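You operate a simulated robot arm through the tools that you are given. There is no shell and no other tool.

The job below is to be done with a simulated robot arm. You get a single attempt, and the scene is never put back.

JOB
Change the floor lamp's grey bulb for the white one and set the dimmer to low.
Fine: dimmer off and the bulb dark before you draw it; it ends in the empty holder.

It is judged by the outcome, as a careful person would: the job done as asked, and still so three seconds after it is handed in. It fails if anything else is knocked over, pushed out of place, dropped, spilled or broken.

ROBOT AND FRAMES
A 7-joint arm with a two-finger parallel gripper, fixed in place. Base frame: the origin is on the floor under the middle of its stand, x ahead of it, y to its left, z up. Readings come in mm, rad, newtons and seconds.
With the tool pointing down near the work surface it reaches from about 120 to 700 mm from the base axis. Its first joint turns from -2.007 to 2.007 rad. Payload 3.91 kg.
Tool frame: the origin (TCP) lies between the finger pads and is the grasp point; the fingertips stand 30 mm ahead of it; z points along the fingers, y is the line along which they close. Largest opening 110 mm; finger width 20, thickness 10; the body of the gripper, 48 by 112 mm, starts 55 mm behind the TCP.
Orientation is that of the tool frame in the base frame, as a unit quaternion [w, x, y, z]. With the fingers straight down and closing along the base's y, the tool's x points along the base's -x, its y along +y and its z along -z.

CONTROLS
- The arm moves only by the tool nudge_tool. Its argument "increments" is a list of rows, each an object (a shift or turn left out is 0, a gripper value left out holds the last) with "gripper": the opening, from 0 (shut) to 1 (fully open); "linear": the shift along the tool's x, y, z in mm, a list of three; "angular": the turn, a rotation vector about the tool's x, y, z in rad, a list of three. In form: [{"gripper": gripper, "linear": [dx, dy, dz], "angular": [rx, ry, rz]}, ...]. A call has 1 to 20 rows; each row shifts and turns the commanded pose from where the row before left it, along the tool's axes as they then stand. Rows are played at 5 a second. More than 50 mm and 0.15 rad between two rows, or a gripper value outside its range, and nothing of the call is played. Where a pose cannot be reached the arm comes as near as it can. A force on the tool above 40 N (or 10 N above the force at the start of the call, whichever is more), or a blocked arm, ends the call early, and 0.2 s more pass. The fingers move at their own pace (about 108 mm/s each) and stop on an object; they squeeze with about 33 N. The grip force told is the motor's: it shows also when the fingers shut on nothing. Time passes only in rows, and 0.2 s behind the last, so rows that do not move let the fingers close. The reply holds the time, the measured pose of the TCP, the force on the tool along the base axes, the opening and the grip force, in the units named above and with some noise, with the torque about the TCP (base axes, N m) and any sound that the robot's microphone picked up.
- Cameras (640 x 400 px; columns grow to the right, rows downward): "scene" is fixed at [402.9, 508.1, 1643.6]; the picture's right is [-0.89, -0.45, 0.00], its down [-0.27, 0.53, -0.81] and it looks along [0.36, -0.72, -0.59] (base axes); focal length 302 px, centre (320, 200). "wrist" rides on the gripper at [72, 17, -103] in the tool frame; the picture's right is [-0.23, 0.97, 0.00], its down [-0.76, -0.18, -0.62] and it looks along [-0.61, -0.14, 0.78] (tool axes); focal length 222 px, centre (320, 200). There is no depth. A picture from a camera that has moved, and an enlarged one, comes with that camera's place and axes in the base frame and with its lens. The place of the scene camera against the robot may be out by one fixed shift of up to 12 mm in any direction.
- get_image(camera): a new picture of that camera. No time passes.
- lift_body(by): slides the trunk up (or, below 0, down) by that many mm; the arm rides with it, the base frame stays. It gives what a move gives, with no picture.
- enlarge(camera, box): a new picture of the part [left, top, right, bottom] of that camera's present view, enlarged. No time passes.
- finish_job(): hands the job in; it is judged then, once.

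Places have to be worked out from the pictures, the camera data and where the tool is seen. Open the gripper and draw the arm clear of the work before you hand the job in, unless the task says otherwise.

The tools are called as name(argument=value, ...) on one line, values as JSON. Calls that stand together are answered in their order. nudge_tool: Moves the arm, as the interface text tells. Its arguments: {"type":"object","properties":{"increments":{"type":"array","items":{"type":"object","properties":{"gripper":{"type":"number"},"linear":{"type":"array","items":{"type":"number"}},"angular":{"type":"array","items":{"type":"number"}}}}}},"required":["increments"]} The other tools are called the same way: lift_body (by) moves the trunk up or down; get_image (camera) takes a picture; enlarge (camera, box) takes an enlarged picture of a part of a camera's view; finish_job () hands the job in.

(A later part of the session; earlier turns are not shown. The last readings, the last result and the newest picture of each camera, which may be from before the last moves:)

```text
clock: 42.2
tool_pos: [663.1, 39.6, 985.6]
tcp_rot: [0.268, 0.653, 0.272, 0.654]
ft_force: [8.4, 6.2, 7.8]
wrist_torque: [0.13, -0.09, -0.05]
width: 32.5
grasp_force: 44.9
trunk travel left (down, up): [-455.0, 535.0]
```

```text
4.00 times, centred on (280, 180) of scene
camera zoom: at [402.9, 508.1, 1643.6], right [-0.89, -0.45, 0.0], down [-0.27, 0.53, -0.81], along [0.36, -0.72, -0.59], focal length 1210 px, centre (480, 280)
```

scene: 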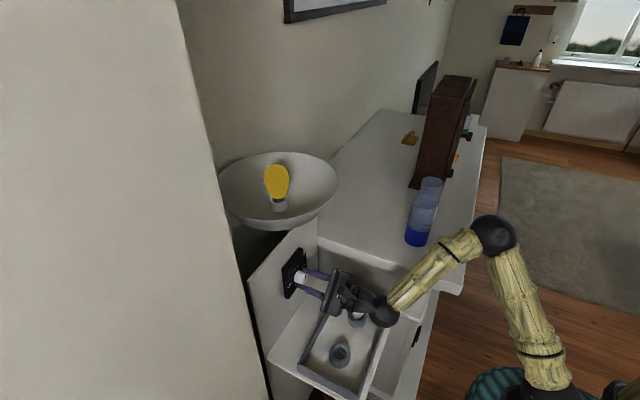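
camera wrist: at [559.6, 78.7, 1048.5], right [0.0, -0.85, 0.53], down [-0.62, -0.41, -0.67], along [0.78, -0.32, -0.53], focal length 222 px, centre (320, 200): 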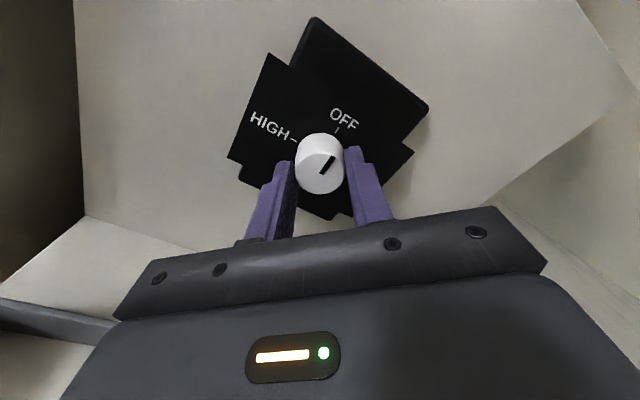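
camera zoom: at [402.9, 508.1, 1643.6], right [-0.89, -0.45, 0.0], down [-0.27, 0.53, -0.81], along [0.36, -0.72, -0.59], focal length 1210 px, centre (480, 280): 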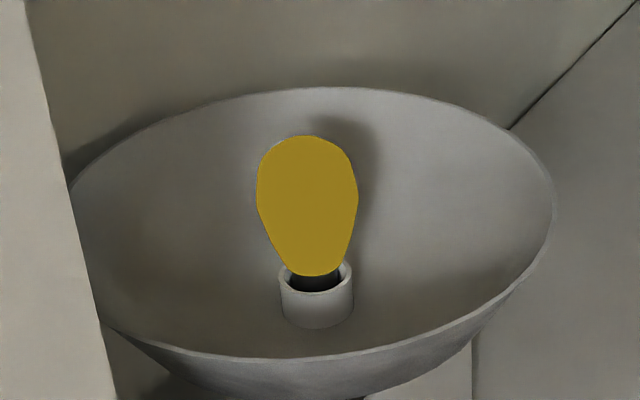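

The pointer is within about 3° of the OFF tick. The light may fade with a delay, so I'll wait a second while holding and look again.

nudge_tool(increments=[{}, {}, {}, {}, {}])

enlarge(camera="scene", box=[200, 130, 360, 230])

```text
clock: 43.4
tool_pos: [662.8, 40.6, 985.2]
tcp_rot: [0.266, 0.653, 0.272, 0.655]
ft_force: [9.2, 5.6, 9.0]
wrist_torque: [0.02, -0.31, 0.3]
width: 32.6
grasp_force: 45.3
trunk travel left (down, up): [-455.0, 535.0]
```

```text
4.00 times, centred on (280, 180) of scene
camera zoom: at [402.9, 508.1, 1643.6], right [-0.89, -0.45, 0.0], down [-0.27, 0.53, -0.81], along [0.36, -0.72, -0.59], focal length 1210 px, centre (480, 280)
```

zoom: 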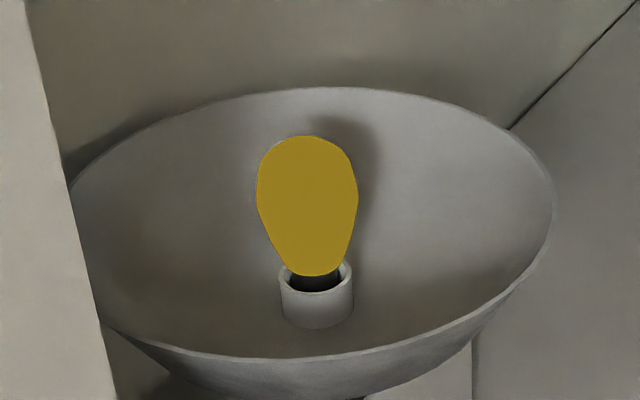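

Still lit. I'll correct the axis offset slightly (the knob pushes the tool +y/+z by a couple of mm) and turn a little further counter-clockwise, then look again.

nudge_tool(increments=[{"angular": [0, 0, -0.05]}, {"angular": [0, 0, -0.05]}, {}, {}])

enlarge(camera="scene", box=[200, 130, 360, 230])

enlarge(camera="wrist", box=[240, 80, 400, 220])

```text
clock: 44.4
tool_pos: [663.2, 38.3, 984.5]
tcp_rot: [0.299, 0.64, 0.303, 0.64]
ft_force: [0.8, 0.0, 0.8]
wrist_torque: [0.28, 0.14, -0.4]
width: 32.4
grasp_force: 44.6
trunk travel left (down, up): [-455.0, 535.0]
```

```text
4.00 times, centred on (280, 180) of scene
camera zoom: at [402.9, 508.1, 1643.6], right [-0.89, -0.45, 0.0], down [-0.27, 0.53, -0.81], along [0.36, -0.72, -0.59], focal length 1210 px, centre (480, 280)
```

zoom: 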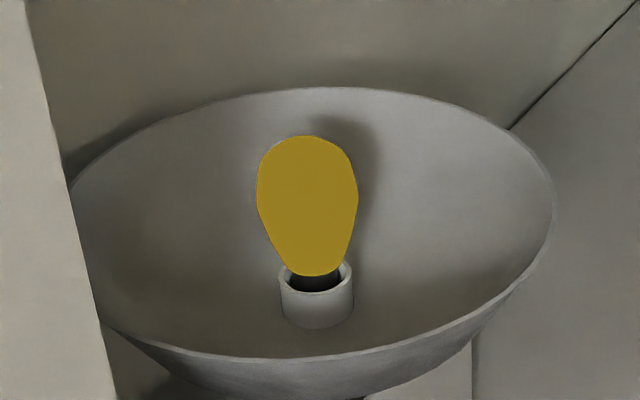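

```text
2.86 times, centred on (320, 150) of wrist
camera zoom: at [559.7, 83.7, 1043.7], right [0.0, -0.8, 0.61], down [-0.62, -0.48, -0.62], along [0.78, -0.37, -0.5], focal length 635 px, centre (320, 343)
```

zoom: 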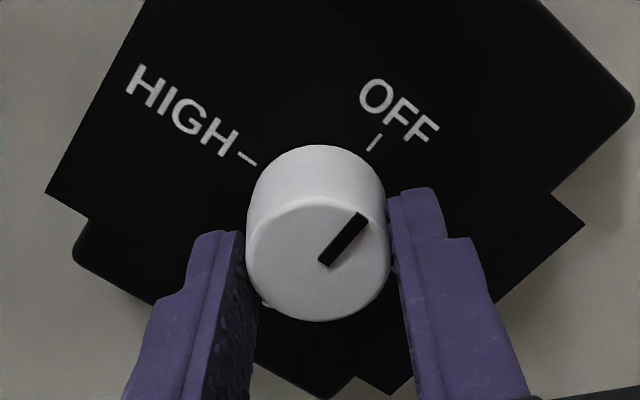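

The fingers slipped slightly on the knob, with torque building: it's at or near an end stop around OFF. I'll release and back off to see the pointer cleanly and check the bulb.

nudge_tool(increments=[{"gripper": 0.6}, {"gripper": 0.6}, {"linear": [0, 0, -25]}, {"linear": [0, 0, -35]}, {}, {}])

enlarge(camera="scene", box=[200, 130, 360, 230])

get_image(camera="wrist")

enlarge(camera="wrist", box=[240, 40, 400, 200])

```text
clock: 45.8
tool_pos: [603.3, 38.1, 984.6]
tcp_rot: [0.3, 0.639, 0.302, 0.64]
ft_force: [-0.4, 0.0, 0.1]
wrist_torque: [-0.02, 0.02, -0.02]
width: 66.1
grasp_force: 0.0
trunk travel left (down, up): [-455.0, 535.0]
```

```text
4.00 times, centred on (280, 180) of scene
camera zoom: at [402.9, 508.1, 1643.6], right [-0.89, -0.45, 0.0], down [-0.27, 0.53, -0.81], along [0.36, -0.72, -0.59], focal length 1210 px, centre (480, 280)
```

zoom: 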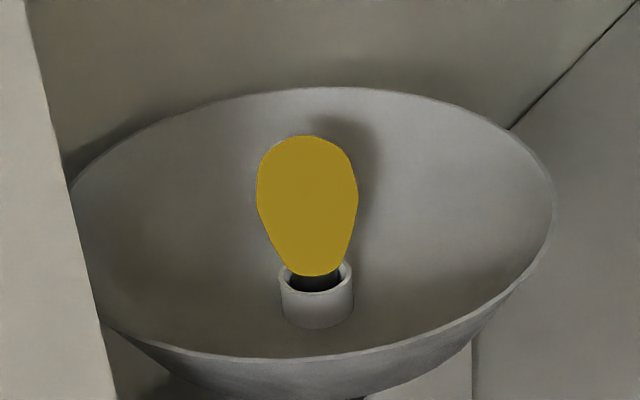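

```text
taken
camera wrist: at [500.4, 83.1, 1044.4], right [0.0, -0.8, 0.61], down [-0.62, -0.48, -0.62], along [0.78, -0.38, -0.5], focal length 222 px, centre (320, 200)
```

wrist: 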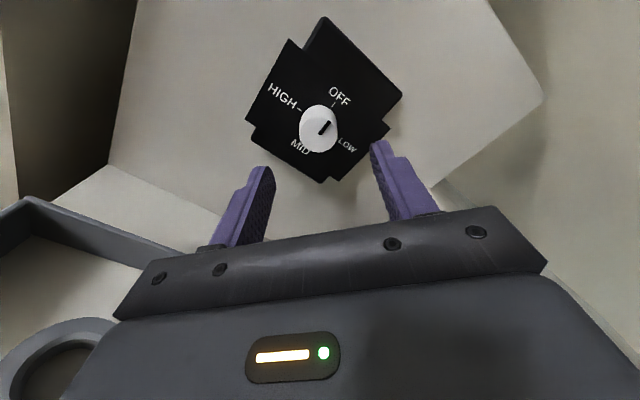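

```text
2.50 times, centred on (320, 120) of wrist
camera zoom: at [500.4, 83.1, 1044.4], right [0.0, -0.8, 0.61], down [-0.62, -0.48, -0.62], along [0.78, -0.38, -0.5], focal length 555 px, centre (320, 400)
```

zoom: 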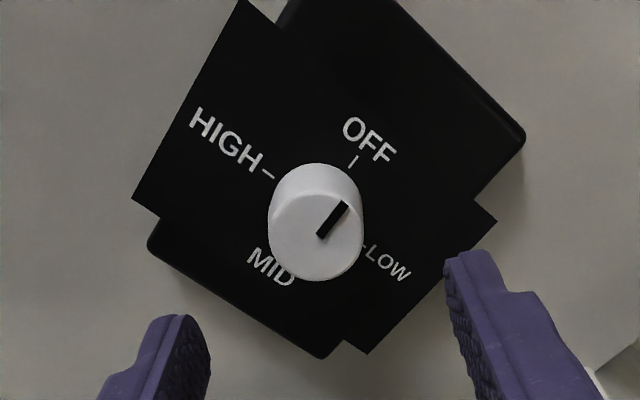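

The pointer now stands right at OFF, but the bulb is still yellow. I'll wait four seconds to see whether it fades.

nudge_tool(increments=[{}, {}, {}, {}, {}, {}, {}, {}, {}, {}, {}, {}, {}, {}, {}, {}, {}, {}, {}, {}])

enlarge(camera="scene", box=[200, 130, 360, 230])

enlarge(camera="wrist", box=[270, 60, 370, 160])

```text
clock: 50.0
tool_pos: [602.9, 38.2, 985.9]
tcp_rot: [0.299, 0.639, 0.303, 0.64]
ft_force: [0.4, 0.6, 0.3]
wrist_torque: [-0.01, 0.03, -0.03]
width: 65.9
grasp_force: 0.1
trunk travel left (down, up): [-455.0, 535.0]
```

```text
4.00 times, centred on (280, 180) of scene
camera zoom: at [402.9, 508.1, 1643.6], right [-0.89, -0.45, 0.0], down [-0.27, 0.53, -0.81], along [0.36, -0.72, -0.59], focal length 1210 px, centre (480, 280)
```

zoom: 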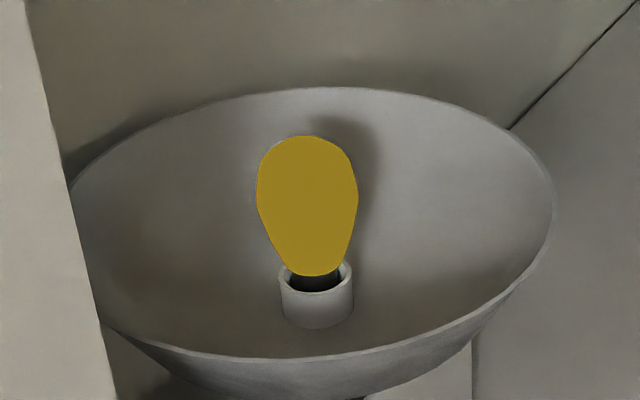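

```text
4.00 times, centred on (320, 110) of wrist
camera zoom: at [500.2, 83.8, 1044.6], right [0.0, -0.8, 0.61], down [-0.62, -0.48, -0.62], along [0.78, -0.37, -0.5], focal length 888 px, centre (320, 560)
```

zoom: 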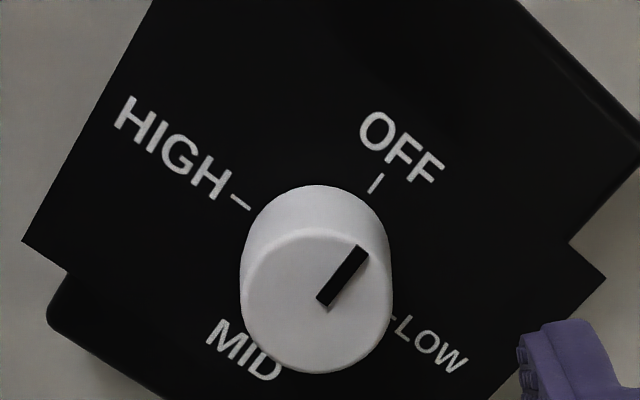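

Pointer is at OFF within ~2°, yet the bulb still glows. I'll wait a few more seconds and look at the bulb again before deciding whether the knob needs to go further.

nudge_tool(increments=[{}, {}, {}, {}, {}, {}, {}, {}, {}, {}, {}, {}, {}, {}, {}, {}, {}, {}, {}, {}])

nudge_tool(increments=[{}, {}, {}, {}, {}, {}, {}, {}, {}, {}, {}, {}, {}, {}, {}, {}, {}, {}, {}, {}])

get_image(camera="scene")

```text
clock: 54.2
tool_pos: [603.3, 38.9, 985.1]
tcp_rot: [0.299, 0.639, 0.303, 0.64]
ft_force: [0.7, 0.6, 0.1]
wrist_torque: [0.01, 0.0, -0.04]
width: 65.8
grasp_force: 0.1
trunk travel left (down, up): [-455.0, 535.0]
```

```text
clock: 58.4
tool_pos: [602.7, 39.8, 985.3]
tcp_rot: [0.3, 0.64, 0.303, 0.64]
ft_force: [0.1, 0.1, 0.0]
wrist_torque: [0.0, 0.01, -0.02]
width: 66.0
grasp_force: 0.1
trunk travel left (down, up): [-455.0, 535.0]
```

```text
taken
```

scene: 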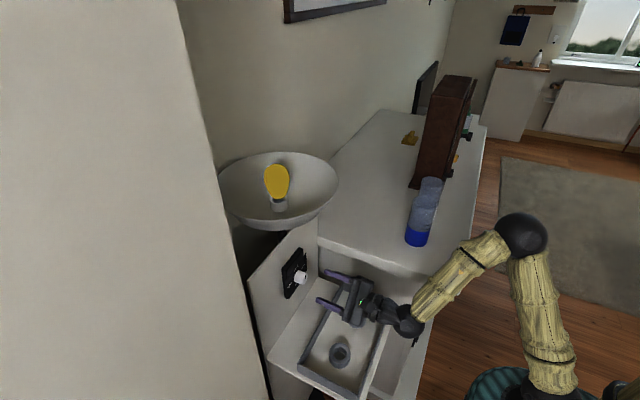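

Still lit after ~14 s. I'll re-grip the knob (with a 2 mm axis correction) and feel whether it goes further counter-clockwise to a click.

nudge_tool(increments=[{"linear": [1.9, 0, 15]}, {"linear": [0, 0, 25]}, {"linear": [0, 0, 15]}, {"linear": [0, 0, 6]}, {"gripper": 0.4}, {"gripper": 0.2}, {"gripper": 0.2}, {"gripper": 0.2}])

nudge_tool(increments=[{"angular": [0, 0, -0.05]}, {"angular": [0, 0, -0.05]}, {}])

enlarge(camera="wrist", box=[240, 80, 400, 220])

get_image(camera="scene")

```text
clock: 60.2
tool_pos: [664.2, 41.2, 986.1]
tcp_rot: [0.3, 0.639, 0.302, 0.64]
ft_force: [0.8, 1.3, -1.6]
wrist_torque: [0.0, 0.01, 0.16]
width: 32.5
grasp_force: 44.7
trunk travel left (down, up): [-455.0, 535.0]
```

```text
clock: 61.0
tool_pos: [664.1, 41.9, 985.3]
tcp_rot: [0.33, 0.624, 0.335, 0.624]
ft_force: [0.1, 1.9, -2.0]
wrist_torque: [0.52, 0.06, 0.07]
width: 32.5
grasp_force: 44.9
trunk travel left (down, up): [-455.0, 535.0]
```

```text
2.86 times, centred on (320, 150) of wrist
camera zoom: at [560.9, 91.8, 1040.6], right [0.0, -0.73, 0.68], down [-0.62, -0.54, -0.57], along [0.78, -0.42, -0.46], focal length 635 px, centre (320, 343)
```

zoom: 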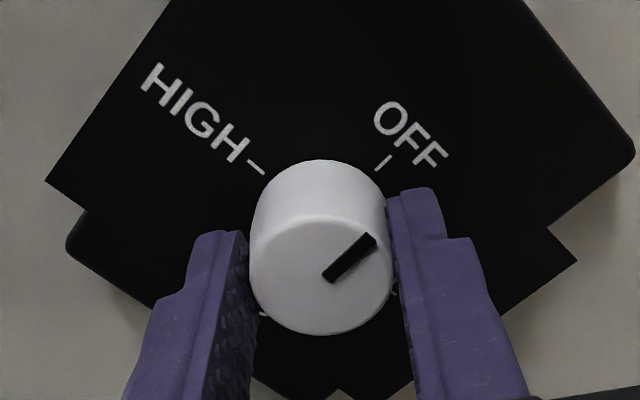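

```text
taken
```

scene: 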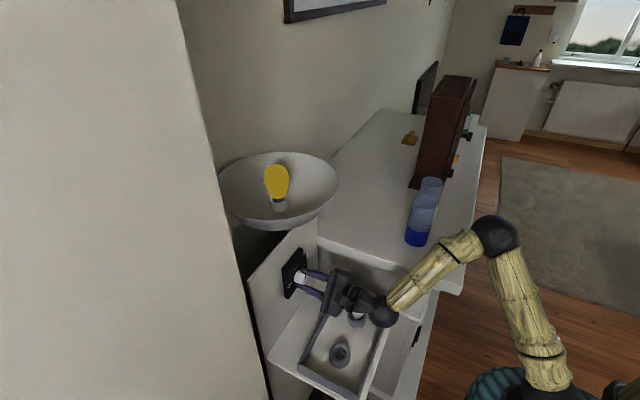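

There's a hard stop right at OFF (torque 0.52 N·m, pointer aligned with the tick), yet the bulb still renders yellow. I'll release the torque, then inspect the bulb and surroundings for other controls.

nudge_tool(increments=[{"angular": [0, 0, 0.05]}, {"angular": [0, 0, 0.05]}, {}, {"gripper": 0.6}, {"gripper": 0.6}, {"linear": [0, 0, -25]}, {"linear": [0, 0, -40]}, {}])

enlarge(camera="scene", box=[380, 60, 500, 180])

enlarge(camera="scene", box=[255, 150, 305, 225])

enlarge(camera="wrist", box=[270, 60, 370, 160])

```text
clock: 62.8
tool_pos: [599.3, 39.3, 985.7]
tcp_rot: [0.3, 0.639, 0.303, 0.64]
ft_force: [-0.6, -0.7, -0.2]
wrist_torque: [0.02, 0.02, 0.0]
width: 66.1
grasp_force: 0.1
trunk travel left (down, up): [-455.0, 535.0]
```

```text
3.33 times, centred on (440, 120) of scene
camera zoom: at [402.9, 508.1, 1643.6], right [-0.89, -0.45, 0.0], down [-0.27, 0.53, -0.81], along [0.36, -0.72, -0.59], focal length 1008 px, centre (-80, 467)
```

zoom: 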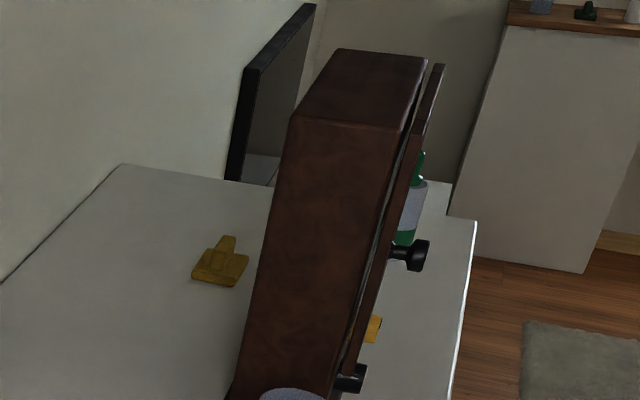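

```text
5.33 times, centred on (280, 188) of scene
camera zoom: at [402.9, 508.1, 1643.6], right [-0.89, -0.45, 0.0], down [-0.27, 0.53, -0.81], along [0.36, -0.72, -0.59], focal length 1613 px, centre (533, 267)
```

zoom: 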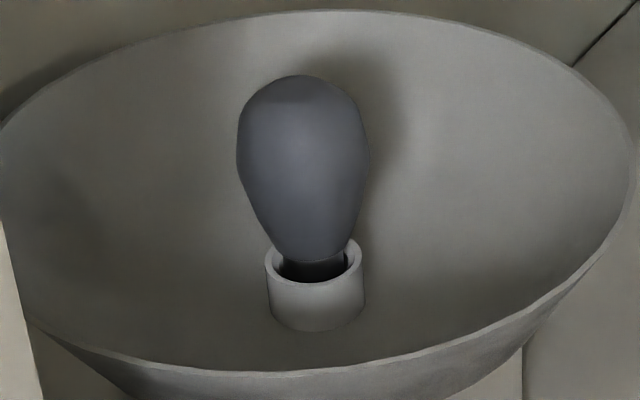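

```text
4.00 times, centred on (320, 110) of wrist
camera zoom: at [495.6, 85.4, 1045.5], right [0.0, -0.8, 0.61], down [-0.62, -0.48, -0.62], along [0.78, -0.37, -0.5], focal length 888 px, centre (320, 560)
```

zoom: 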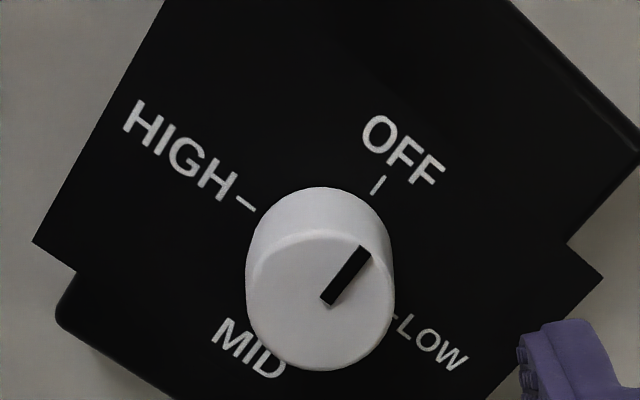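

The bulb is now dark grey and the dimmer is at OFF. I'll back away, undo the roll and pitch the tool 45° down, ready for the lamp bulb.

nudge_tool(increments=[{"linear": [0, 0, -25], "angular": [0, 0, 0.126], "gripper": 1}, {"linear": [0, 0, -25], "angular": [0, 0, 0.126]}, {"linear": [0, 0, -25], "angular": [0, 0, 0.126]}, {"linear": [0, 0, -25], "angular": [0, 0, 0.126]}, {"angular": [0, 0, 0.126]}, {"angular": [0, 0, 0.126]}, {"angular": [0, 0, 0.124]}, {"angular": [0, -0.131, 0]}, {"angular": [0, -0.131, 0]}, {"angular": [0, -0.131, 0]}, {"angular": [0, -0.131, 0]}, {"angular": [0, -0.131, 0]}, {"angular": [0, -0.13, 0]}, {}])

get_image(camera="scene")

get_image(camera="wrist")

```text
clock: 65.8
tool_pos: [514.8, 42.4, 995.4]
tcp_rot: [-0.001, 0.924, 0.002, 0.383]
ft_force: [0.6, 0.1, 0.2]
wrist_torque: [0.01, 0.01, 0.01]
width: 110.0
grasp_force: 0.0
out of reach, approached as far as the arm can: row 4
trunk travel left (down, up): [-455.0, 535.0]
```

```text
taken
```

scene: 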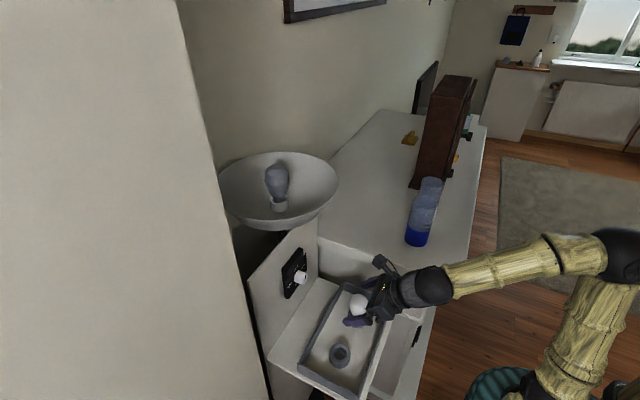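

```text
taken
camera wrist: at [493.3, 25.6, 1118.5], right [-0.16, -0.97, -0.16], down [-0.98, 0.17, -0.1], along [0.12, 0.14, -0.98], focal length 222 px, centre (320, 200)
```

wrist: 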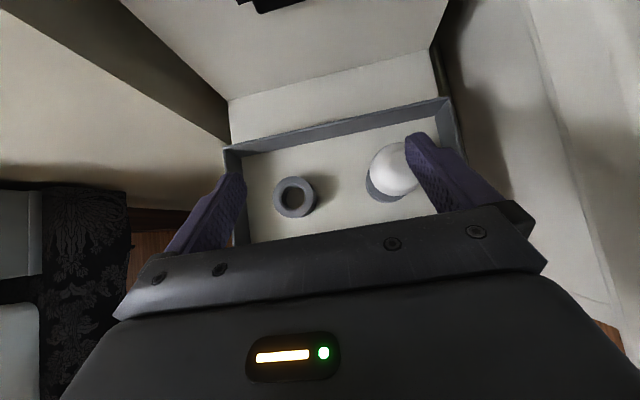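

Pose is clean (45° pitch). This view looks down on the tray; I'll enlarge it to fix both holder positions.

enlarge(camera="wrist", box=[220, 90, 460, 240])

```text
2.67 times, centred on (340, 165) of wrist
camera zoom: at [493.3, 25.6, 1118.5], right [-0.16, -0.97, -0.16], down [-0.98, 0.17, -0.1], along [0.12, 0.14, -0.98], focal length 592 px, centre (267, 293)
```

zoom: 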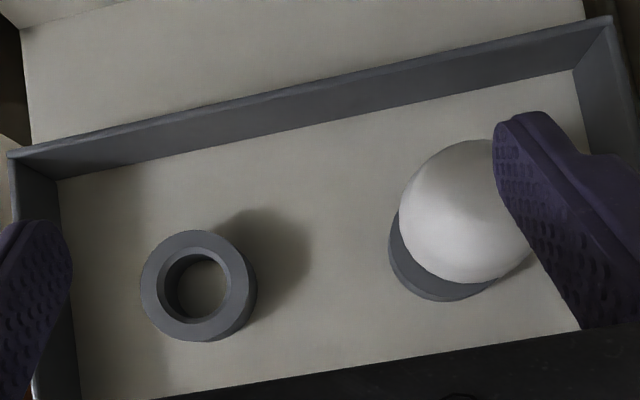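

Holder hole at (542, 107, top ≈817) and white bulb at (540.5, -26.5). Now I'll raise the trunk 360 mm; the fingertips stay ~60 mm in front of the bowl rim.

lift_body(by=360)

get_image(camera="scene")

get_image(camera="wrist")

```text
clock: 69.3
tool_pos: [514.4, 42.6, 1354.6]
tcp_rot: [-0.001, 0.924, 0.002, 0.382]
ft_force: [-0.8, -0.4, 0.4]
wrist_torque: [-0.03, -0.04, -0.01]
width: 110.0
grasp_force: 0.0
trunk travel left (down, up): [-815.0, 175.0]
```

```text
taken
```

scene: 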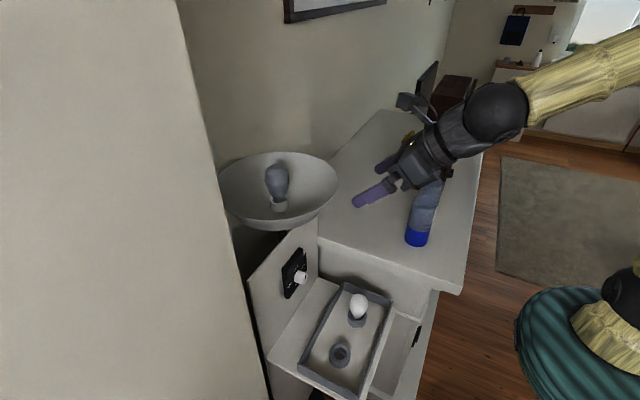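

```text
taken
camera wrist: at [493.2, 25.8, 1478.4], right [-0.16, -0.97, -0.16], down [-0.98, 0.17, -0.1], along [0.12, 0.14, -0.98], focal length 222 px, centre (320, 200)
```

wrist: 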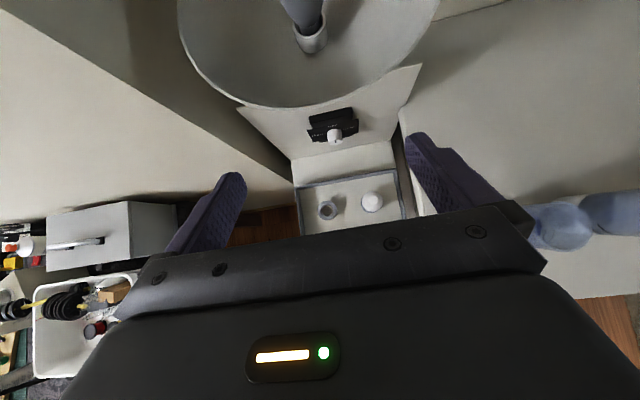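

Bowl front rim is at x≈619 and the bulb is ahead. I'll advance horizontally to about (667, 40, 1355), above the rim and short of the bulb.

nudge_tool(increments=[{"linear": [26.9, 0.75, 26.9]}, {"linear": [26.9, 0.75, 26.9]}, {"linear": [26.9, 0.75, 26.9]}, {"linear": [26.9, 0.75, 26.9]}, {}])

get_image(camera="scene")

get_image(camera="wrist")

```text
clock: 70.5
tool_pos: [665.4, 38.1, 1355.1]
tcp_rot: [-0.002, 0.924, 0.002, 0.383]
ft_force: [0.3, -0.5, 1.1]
wrist_torque: [0.02, 0.0, 0.0]
width: 109.9
grasp_force: 0.0
trunk travel left (down, up): [-815.0, 175.0]
```

```text
taken
```

scene: 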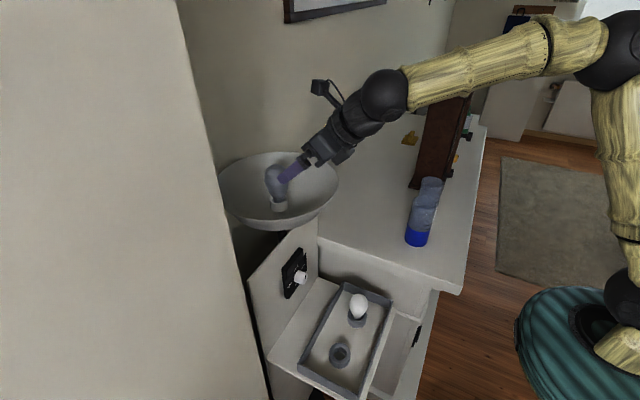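

```text
taken
camera wrist: at [645.0, 22.5, 1479.3], right [-0.16, -0.97, -0.16], down [-0.98, 0.17, -0.1], along [0.12, 0.14, -0.98], focal length 222 px, centre (320, 200)
```

wrist: 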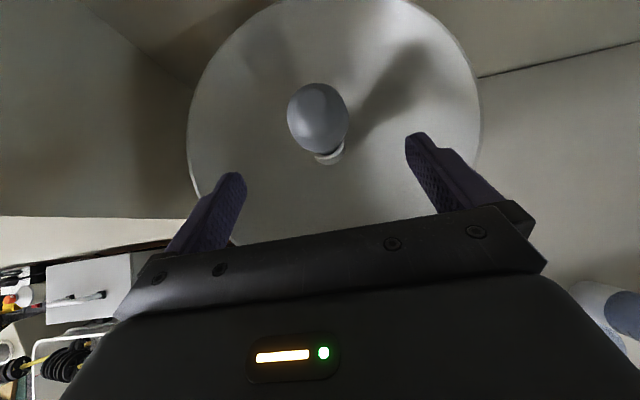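

The bulb is clearly between the fingers' lines. Enlarging to fix its centre precisely.

enlarge(camera="wrist", box=[260, 60, 380, 180])

enlarge(camera="scene", box=[210, 130, 350, 240])

```text
3.33 times, centred on (320, 120) of wrist
camera zoom: at [645.0, 22.5, 1479.3], right [-0.16, -0.97, -0.16], down [-0.98, 0.17, -0.1], along [0.12, 0.14, -0.98], focal length 740 px, centre (320, 467)
```

zoom: 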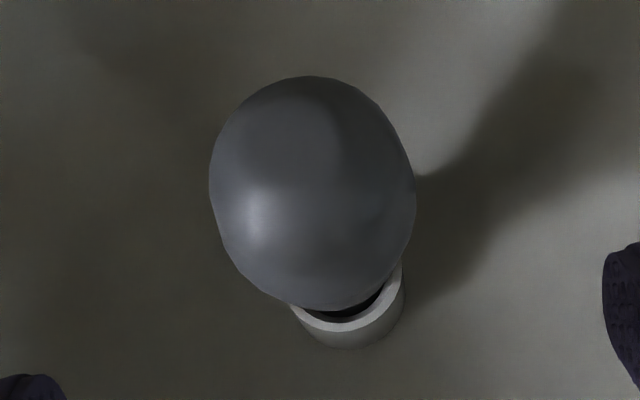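

```text
3.64 times, centred on (280, 185) of scene
camera zoom: at [402.9, 508.1, 1643.6], right [-0.89, -0.45, 0.0], down [-0.27, 0.53, -0.81], along [0.36, -0.72, -0.59], focal length 1100 px, centre (466, 254)
```

zoom: 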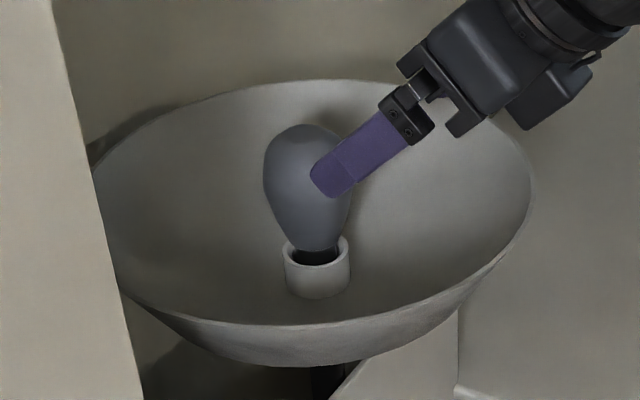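

Bulb axis at about (746, 40.5), widest at z≈1286 with Ø≈58 mm. Advancing along the tool axis with open fingers to straddle it.

nudge_tool(increments=[{"linear": [2, -0.6, 26.4]}, {"linear": [2, -0.6, 26.4]}, {"linear": [2, -0.6, 26.4]}, {"linear": [2, -0.6, 26.4]}, {}])

get_image(camera="wrist")

enlarge(camera="scene", box=[210, 130, 350, 240])

```text
clock: 71.7
tool_pos: [745.6, 42.5, 1286.2]
tcp_rot: [0.0, 0.924, 0.001, 0.382]
ft_force: [0.2, 0.1, -0.2]
wrist_torque: [-0.03, -0.01, 0.05]
width: 110.0
grasp_force: 0.0
trunk travel left (down, up): [-815.0, 175.0]
```

```text
taken
camera wrist: at [724.7, 26.3, 1409.7], right [-0.16, -0.97, -0.16], down [-0.98, 0.17, -0.1], along [0.12, 0.14, -0.98], focal length 222 px, centre (320, 200)
```

wrist: 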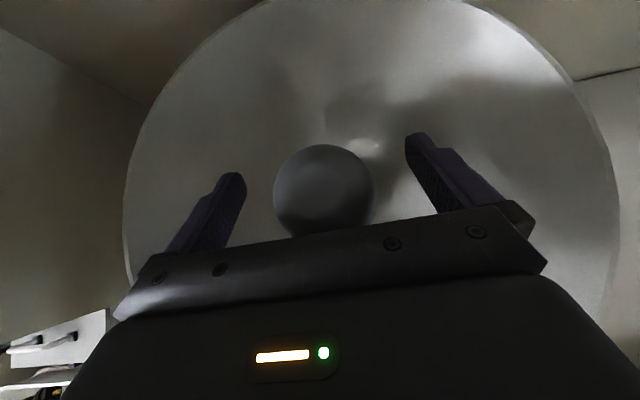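

```text
3.64 times, centred on (280, 185) of scene
camera zoom: at [402.9, 508.1, 1643.6], right [-0.89, -0.45, 0.0], down [-0.27, 0.53, -0.81], along [0.36, -0.72, -0.59], focal length 1100 px, centre (466, 254)
```

zoom: 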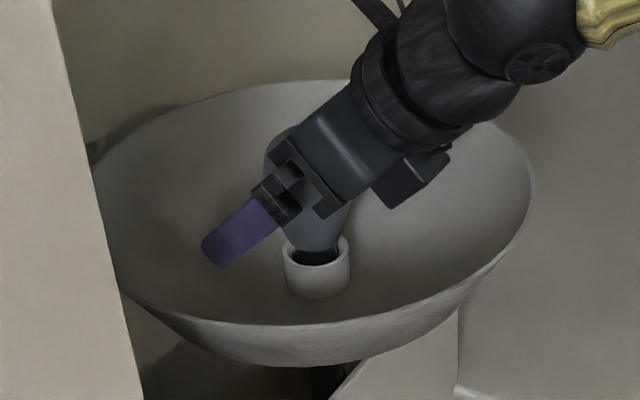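

Bulb centre is at (745, 41.7, 1287), within 1 mm of the TCP. Closing on it.

nudge_tool(increments=[{"gripper": 0.7}, {"gripper": 0.55}, {"gripper": 0.45}, {"gripper": 0.45}, {"gripper": 0.45}])

get_image(camera="wrist")

```text
clock: 72.9
tool_pos: [746.6, 43.8, 1286.0]
tcp_rot: [-0.001, 0.924, 0.002, 0.383]
ft_force: [0.8, 0.4, 1.3]
wrist_torque: [0.01, 0.0, 0.01]
width: 50.6
grasp_force: 32.6
trunk travel left (down, up): [-815.0, 175.0]
```

```text
taken
camera wrist: at [725.2, 26.4, 1409.5], right [-0.16, -0.97, -0.16], down [-0.98, 0.17, -0.1], along [0.12, 0.14, -0.98], focal length 222 px, centre (320, 200)
```

wrist: 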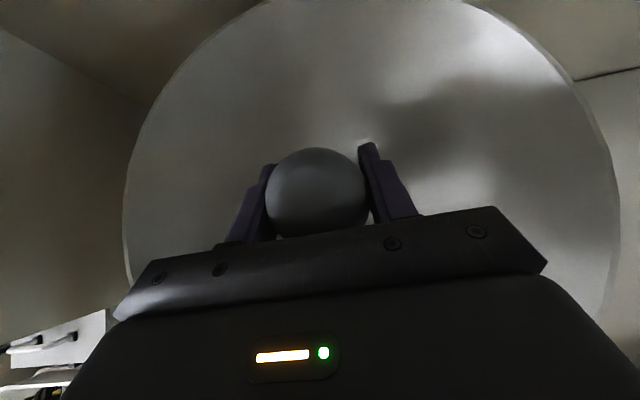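

Bulb gripped (50.6 mm, 33 N). I'll pull straight up gently, first 12 mm, watching the force.

nudge_tool(increments=[{"linear": [2.8, 0, -2.8]}, {"linear": [2.8, 0, -2.8]}, {"linear": [2.8, 0, -2.8]}, {}])

enlarge(camera="scene", box=[210, 130, 350, 240])

```text
clock: 73.9
tool_pos: [746.7, 42.2, 1296.8]
tcp_rot: [-0.001, 0.924, 0.003, 0.382]
ft_force: [0.3, 0.2, 0.1]
wrist_torque: [-0.02, -0.02, 0.04]
width: 50.5
grasp_force: 32.7
trunk travel left (down, up): [-815.0, 175.0]
```

```text
3.64 times, centred on (280, 185) of scene
camera zoom: at [402.9, 508.1, 1643.6], right [-0.89, -0.45, 0.0], down [-0.27, 0.53, -0.81], along [0.36, -0.72, -0.59], focal length 1100 px, centre (466, 254)
```

zoom: 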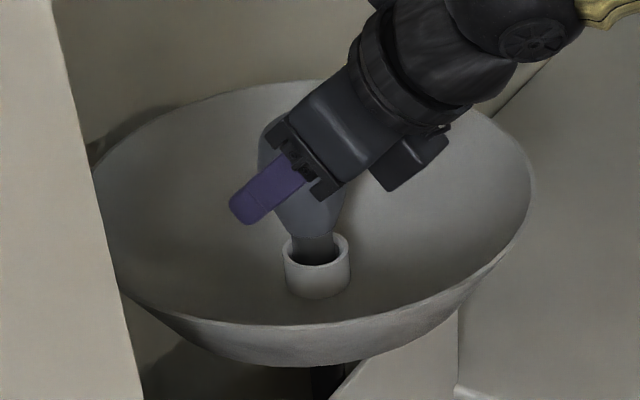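

The bulb lifts freely with no force. Continuing straight up by about 75 mm to clear the socket and bowl.

nudge_tool(increments=[{"linear": [10.6, 0, -10.6]}, {"linear": [10.6, 0, -10.6]}, {"linear": [10.6, 0, -10.6]}, {"linear": [10.6, 0, -10.6]}, {"linear": [10.6, 0, -10.6]}, {}])

enlarge(camera="scene", box=[210, 100, 350, 240])

get_image(camera="wrist")

```text
clock: 75.3
tool_pos: [748.1, 42.8, 1371.8]
tcp_rot: [-0.001, 0.924, 0.002, 0.382]
ft_force: [0.3, -0.3, 0.1]
wrist_torque: [0.01, -0.01, 0.03]
width: 50.6
grasp_force: 1.7
trunk travel left (down, up): [-815.0, 175.0]
```

```text
2.86 times, centred on (280, 170) of scene
camera zoom: at [402.9, 508.1, 1643.6], right [-0.89, -0.45, 0.0], down [-0.27, 0.53, -0.81], along [0.36, -0.72, -0.59], focal length 864 px, centre (434, 286)
```

zoom: 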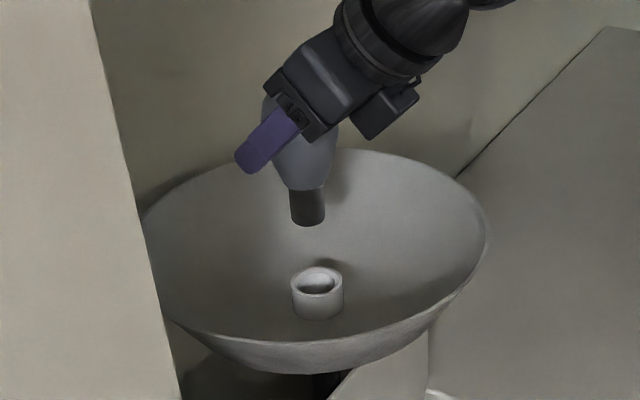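

```text
taken
camera wrist: at [726.2, 25.9, 1496.4], right [-0.16, -0.97, -0.16], down [-0.98, 0.17, -0.1], along [0.12, 0.14, -0.98], focal length 222 px, centre (320, 200)
```

wrist: 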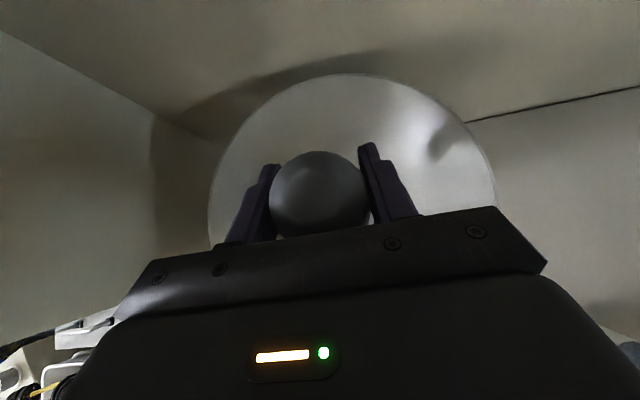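

Bulb is clear of the socket, but the grip reading dropped to 1.7 N, so I'll immediately command a tighter close to secure it.

nudge_tool(increments=[{"gripper": 0.2}, {"gripper": 0.2}])

get_image(camera="wrist")

```text
clock: 75.9
tool_pos: [747.0, 42.5, 1371.2]
tcp_rot: [-0.001, 0.924, 0.003, 0.381]
ft_force: [-0.4, 0.2, 0.6]
wrist_torque: [0.0, -0.02, 0.01]
width: 49.4
grasp_force: 32.8
trunk travel left (down, up): [-815.0, 175.0]
```

```text
taken
camera wrist: at [726.0, 25.8, 1496.1], right [-0.16, -0.97, -0.16], down [-0.98, 0.17, -0.1], along [0.12, 0.14, -0.98], focal length 222 px, centre (320, 200)
```

wrist: 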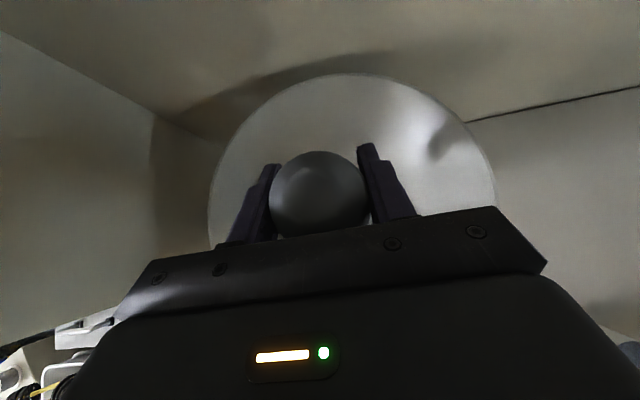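

Grip is firm again (33 N). I'll raise 30 mm more, then retract horizontally toward above the empty holder at (542, 107), keeping the orientation.

nudge_tool(increments=[{"linear": [10.6, 0, -10.6]}, {"linear": [10.6, 0, -10.6]}, {"linear": [-20.7, -9.2, -20.7]}, {"linear": [-20.7, -9.2, -20.7]}, {"linear": [-20.7, -9.2, -20.7]}, {"linear": [-20.7, -9.2, -20.7]}, {"linear": [-20.7, -9.2, -20.7]}, {"linear": [-20.7, -9.2, -20.7]}, {"linear": [-20.7, -9.3, -20.7]}, {}])

get_image(camera="scene")

get_image(camera="wrist")

```text
clock: 78.1
tool_pos: [542.8, 106.6, 1401.6]
tcp_rot: [-0.001, 0.924, 0.002, 0.381]
ft_force: [0.3, 0.3, -0.7]
wrist_torque: [0.02, 0.03, 0.03]
width: 49.5
grasp_force: 32.9
trunk travel left (down, up): [-815.0, 175.0]
```

```text
taken
```

scene: 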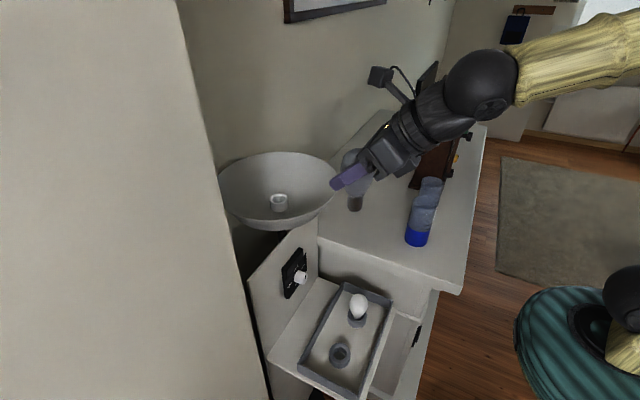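

```text
taken
camera wrist: at [520.7, 88.8, 1525.5], right [-0.16, -0.97, -0.16], down [-0.98, 0.17, -0.1], along [0.12, 0.14, -0.98], focal length 222 px, centre (320, 200)
```

wrist: 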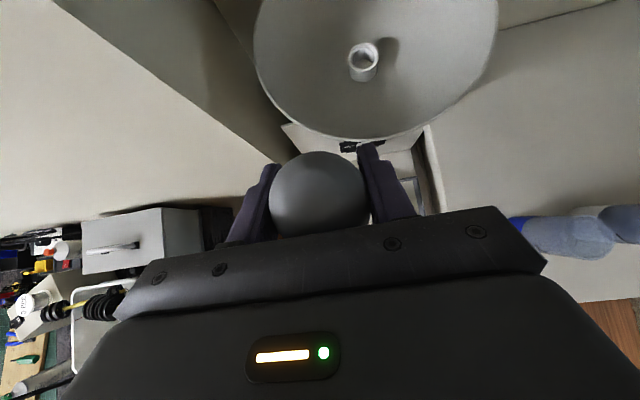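

The lamp socket is now empty and visible. I'll enlarge to record the socket position and check that the held bulb hangs vertical.

enlarge(camera="wrist", box=[320, 20, 410, 110])

enlarge(camera="scene", box=[310, 120, 420, 230])

```text
4.44 times, centred on (365, 65) of wrist
camera zoom: at [520.7, 88.8, 1525.5], right [-0.16, -0.97, -0.16], down [-0.98, 0.17, -0.1], along [0.12, 0.14, -0.98], focal length 987 px, centre (120, 800)
```

zoom: 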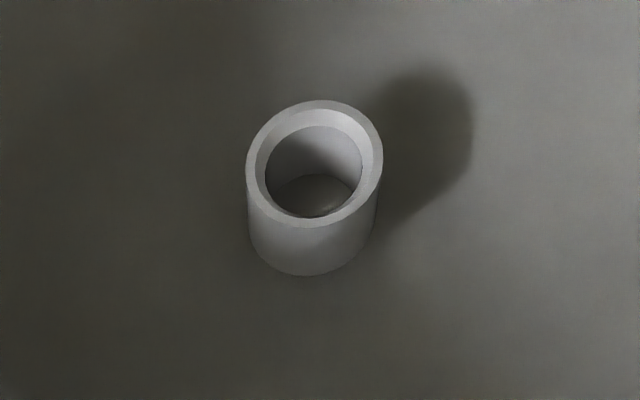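

```text
3.64 times, centred on (365, 175) of scene
camera zoom: at [402.9, 508.1, 1643.6], right [-0.89, -0.45, 0.0], down [-0.27, 0.53, -0.81], along [0.36, -0.72, -0.59], focal length 1100 px, centre (156, 291)
```

zoom: 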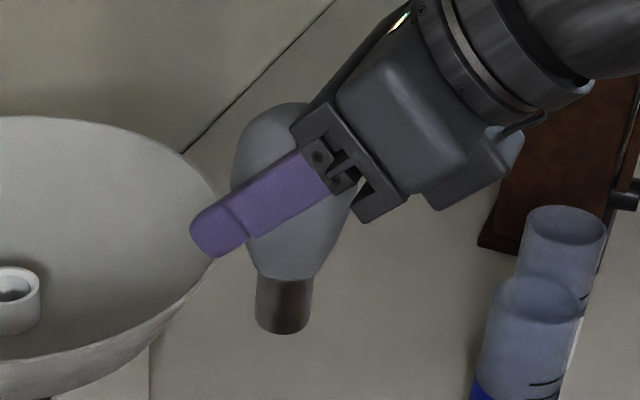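

I'll check the held bulb's position relative to the fingers more carefully in the wrist view.

enlarge(camera="wrist", box=[220, 130, 430, 260])

```text
3.05 times, centred on (325, 195) of wrist
camera zoom: at [520.7, 88.8, 1525.5], right [-0.16, -0.97, -0.16], down [-0.98, 0.17, -0.1], along [0.12, 0.14, -0.98], focal length 677 px, centre (305, 215)
```

zoom: 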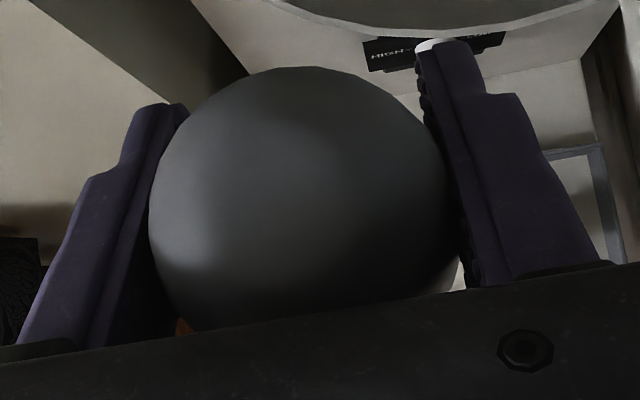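

The bulb hangs vertical, its axis about 6–8 mm behind the TCP (−x) and the cap bottom ≈80 mm below the TCP. I'll lower the trunk 120 mm and take another wrist view to triangulate the lamp socket for later.

lift_body(by=-100)

enlarge(camera="wrist", box=[330, 0, 420, 90])

```text
clock: 79.4
tool_pos: [540.6, 105.6, 1301.9]
tcp_rot: [0.0, 0.924, 0.001, 0.382]
ft_force: [0.4, 0.4, 0.1]
wrist_torque: [0.02, -0.01, -0.01]
width: 49.4
grasp_force: 32.3
trunk travel left (down, up): [-715.0, 275.0]
```

```text
4.44 times, centred on (375, 45) of wrist
camera zoom: at [519.7, 89.3, 1426.1], right [-0.16, -0.97, -0.16], down [-0.98, 0.17, -0.1], along [0.12, 0.14, -0.98], focal length 987 px, centre (76, 889)
```

zoom: 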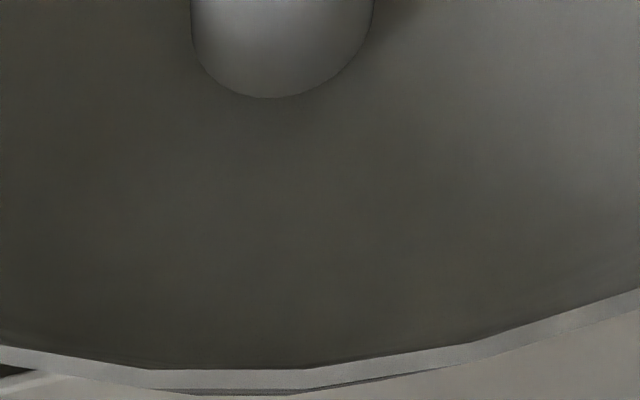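

Socket is out of frame here; I'll measure it later. Continuing down 300 mm to above the tray.

lift_body(by=-300)

get_image(camera="scene")

get_image(camera="wrist")

```text
clock: 82.4
tool_pos: [541.8, 105.8, 1001.9]
tcp_rot: [-0.001, 0.924, 0.002, 0.382]
ft_force: [0.2, -0.6, -0.6]
wrist_torque: [-0.02, -0.03, 0.0]
width: 49.1
grasp_force: 33.2
trunk travel left (down, up): [-415.0, 575.0]
```

```text
taken
```

scene: 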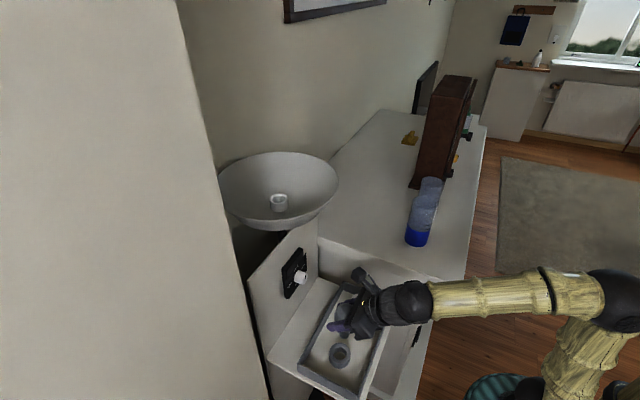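

```text
taken
camera wrist: at [519.7, 89.3, 1126.1], right [-0.16, -0.97, -0.16], down [-0.98, 0.17, -0.1], along [0.12, 0.14, -0.98], focal length 222 px, centre (320, 200)
```

wrist: 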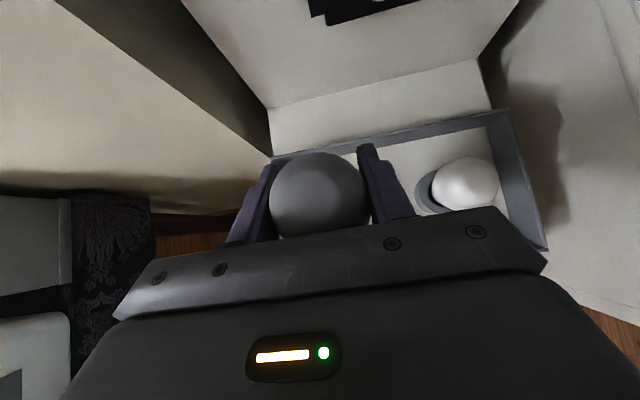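

Now above the tray. I'll enlarge the scene view to compare the cap with the holder hole.

enlarge(camera="scene", box=[300, 270, 400, 385])

```text
3.48 times, centred on (350, 328) of scene
camera zoom: at [402.9, 508.1, 1643.6], right [-0.89, -0.45, 0.0], down [-0.27, 0.53, -0.81], along [0.36, -0.72, -0.59], focal length 1052 px, centre (216, -244)
```

zoom: 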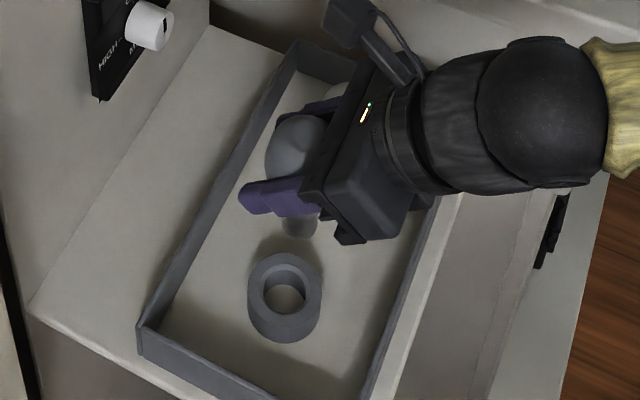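

Triangulating again, the holder top is at about (540.5, 105, 825) while the bulb axis is near (534, 106.5) with its cap bottom ≈86 mm below the TCP. I'll shift +6.5 mm in x and descend to ~12 mm above the holder.

nudge_tool(increments=[{"linear": [-12.8, 0.4, 15.1]}, {"linear": [-12.8, 0.4, 15.1]}, {"linear": [-12.8, 0.4, 15.1]}, {"linear": [-12.8, 0.4, 15.1]}, {}])

enlarge(camera="scene", box=[305, 300, 385, 380])

get_image(camera="wrist")

```text
clock: 83.6
tool_pos: [547.3, 104.3, 921.8]
tcp_rot: [-0.001, 0.924, 0.002, 0.382]
ft_force: [-0.9, -1.0, -1.5]
wrist_torque: [0.0, 0.01, 0.01]
width: 49.0
grasp_force: 33.5
trunk travel left (down, up): [-415.0, 575.0]
```

```text
5.00 times, centred on (345, 340) of scene
camera zoom: at [402.9, 508.1, 1643.6], right [-0.89, -0.45, 0.0], down [-0.27, 0.53, -0.81], along [0.36, -0.72, -0.59], focal length 1512 px, centre (195, -500)
```

zoom: 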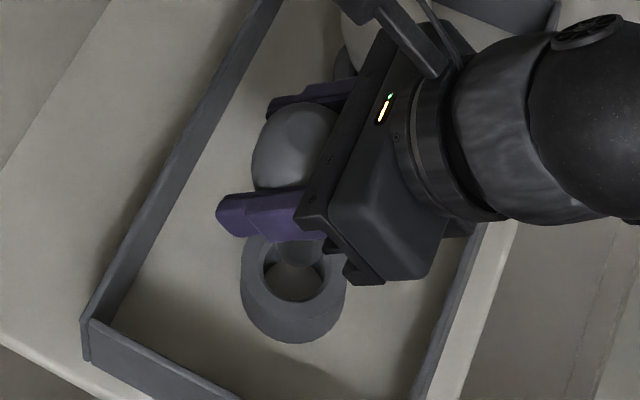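

```text
taken
camera wrist: at [525.9, 87.4, 1046.4], right [-0.16, -0.97, -0.16], down [-0.98, 0.17, -0.1], along [0.12, 0.14, -0.98], focal length 222 px, centre (320, 200)
```

wrist: 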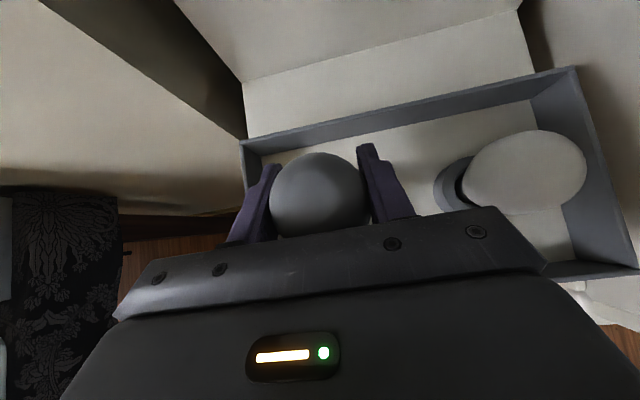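

The cap is just above and behind the hole's near edge in this view, consistent with being nearly aligned. I'll lower 12 mm more and look again.

nudge_tool(increments=[{"linear": [-4.2, 0, 4.2]}, {"linear": [-4.2, 0, 4.2]}, {}])

enlarge(camera="scene", box=[325, 320, 375, 370])

```text
clock: 84.4
tool_pos: [547.2, 104.4, 910.9]
tcp_rot: [-0.002, 0.924, 0.002, 0.383]
ft_force: [0.1, 0.6, -0.2]
wrist_torque: [0.01, 0.01, 0.01]
width: 48.6
grasp_force: 33.1
trunk travel left (down, up): [-415.0, 575.0]
```

```text
8.00 times, centred on (350, 345) of scene
camera zoom: at [402.9, 508.1, 1643.6], right [-0.89, -0.45, 0.0], down [-0.27, 0.53, -0.81], along [0.36, -0.72, -0.59], focal length 2420 px, centre (80, -960)
```

zoom: 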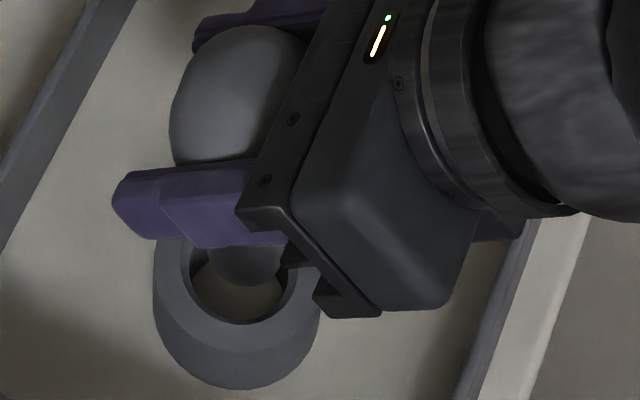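

The cap sits about 3 mm to the image-right of the hole centre. I'll nudge +3 mm x, +1.5 mm y and lower in small steps, feeling for contact.

nudge_tool(increments=[{"linear": [-0.7, -1.5, 4.95]}, {"linear": [-2.1, 0, 2.1]}, {"linear": [-2.1, 0, 2.1]}, {}])

enlarge(camera="scene", box=[325, 320, 375, 370])

```text
clock: 85.4
tool_pos: [549.9, 105.8, 900.5]
tcp_rot: [-0.001, 0.924, 0.003, 0.382]
ft_force: [0.5, -0.5, -0.3]
wrist_torque: [0.0, -0.02, 0.02]
width: 48.9
grasp_force: 33.2
trunk travel left (down, up): [-415.0, 575.0]
```

```text
8.00 times, centred on (350, 345) of scene
camera zoom: at [402.9, 508.1, 1643.6], right [-0.89, -0.45, 0.0], down [-0.27, 0.53, -0.81], along [0.36, -0.72, -0.59], focal length 2420 px, centre (80, -960)
```

zoom: 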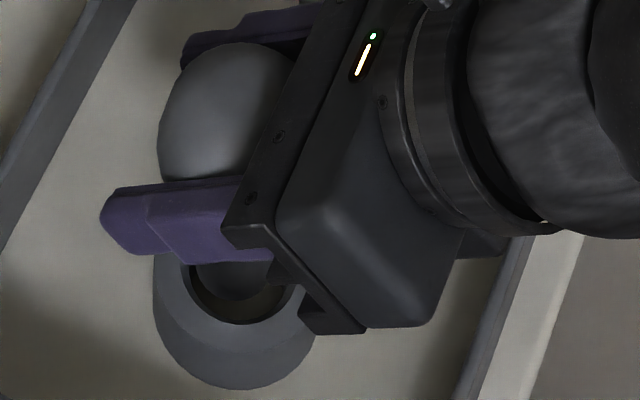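

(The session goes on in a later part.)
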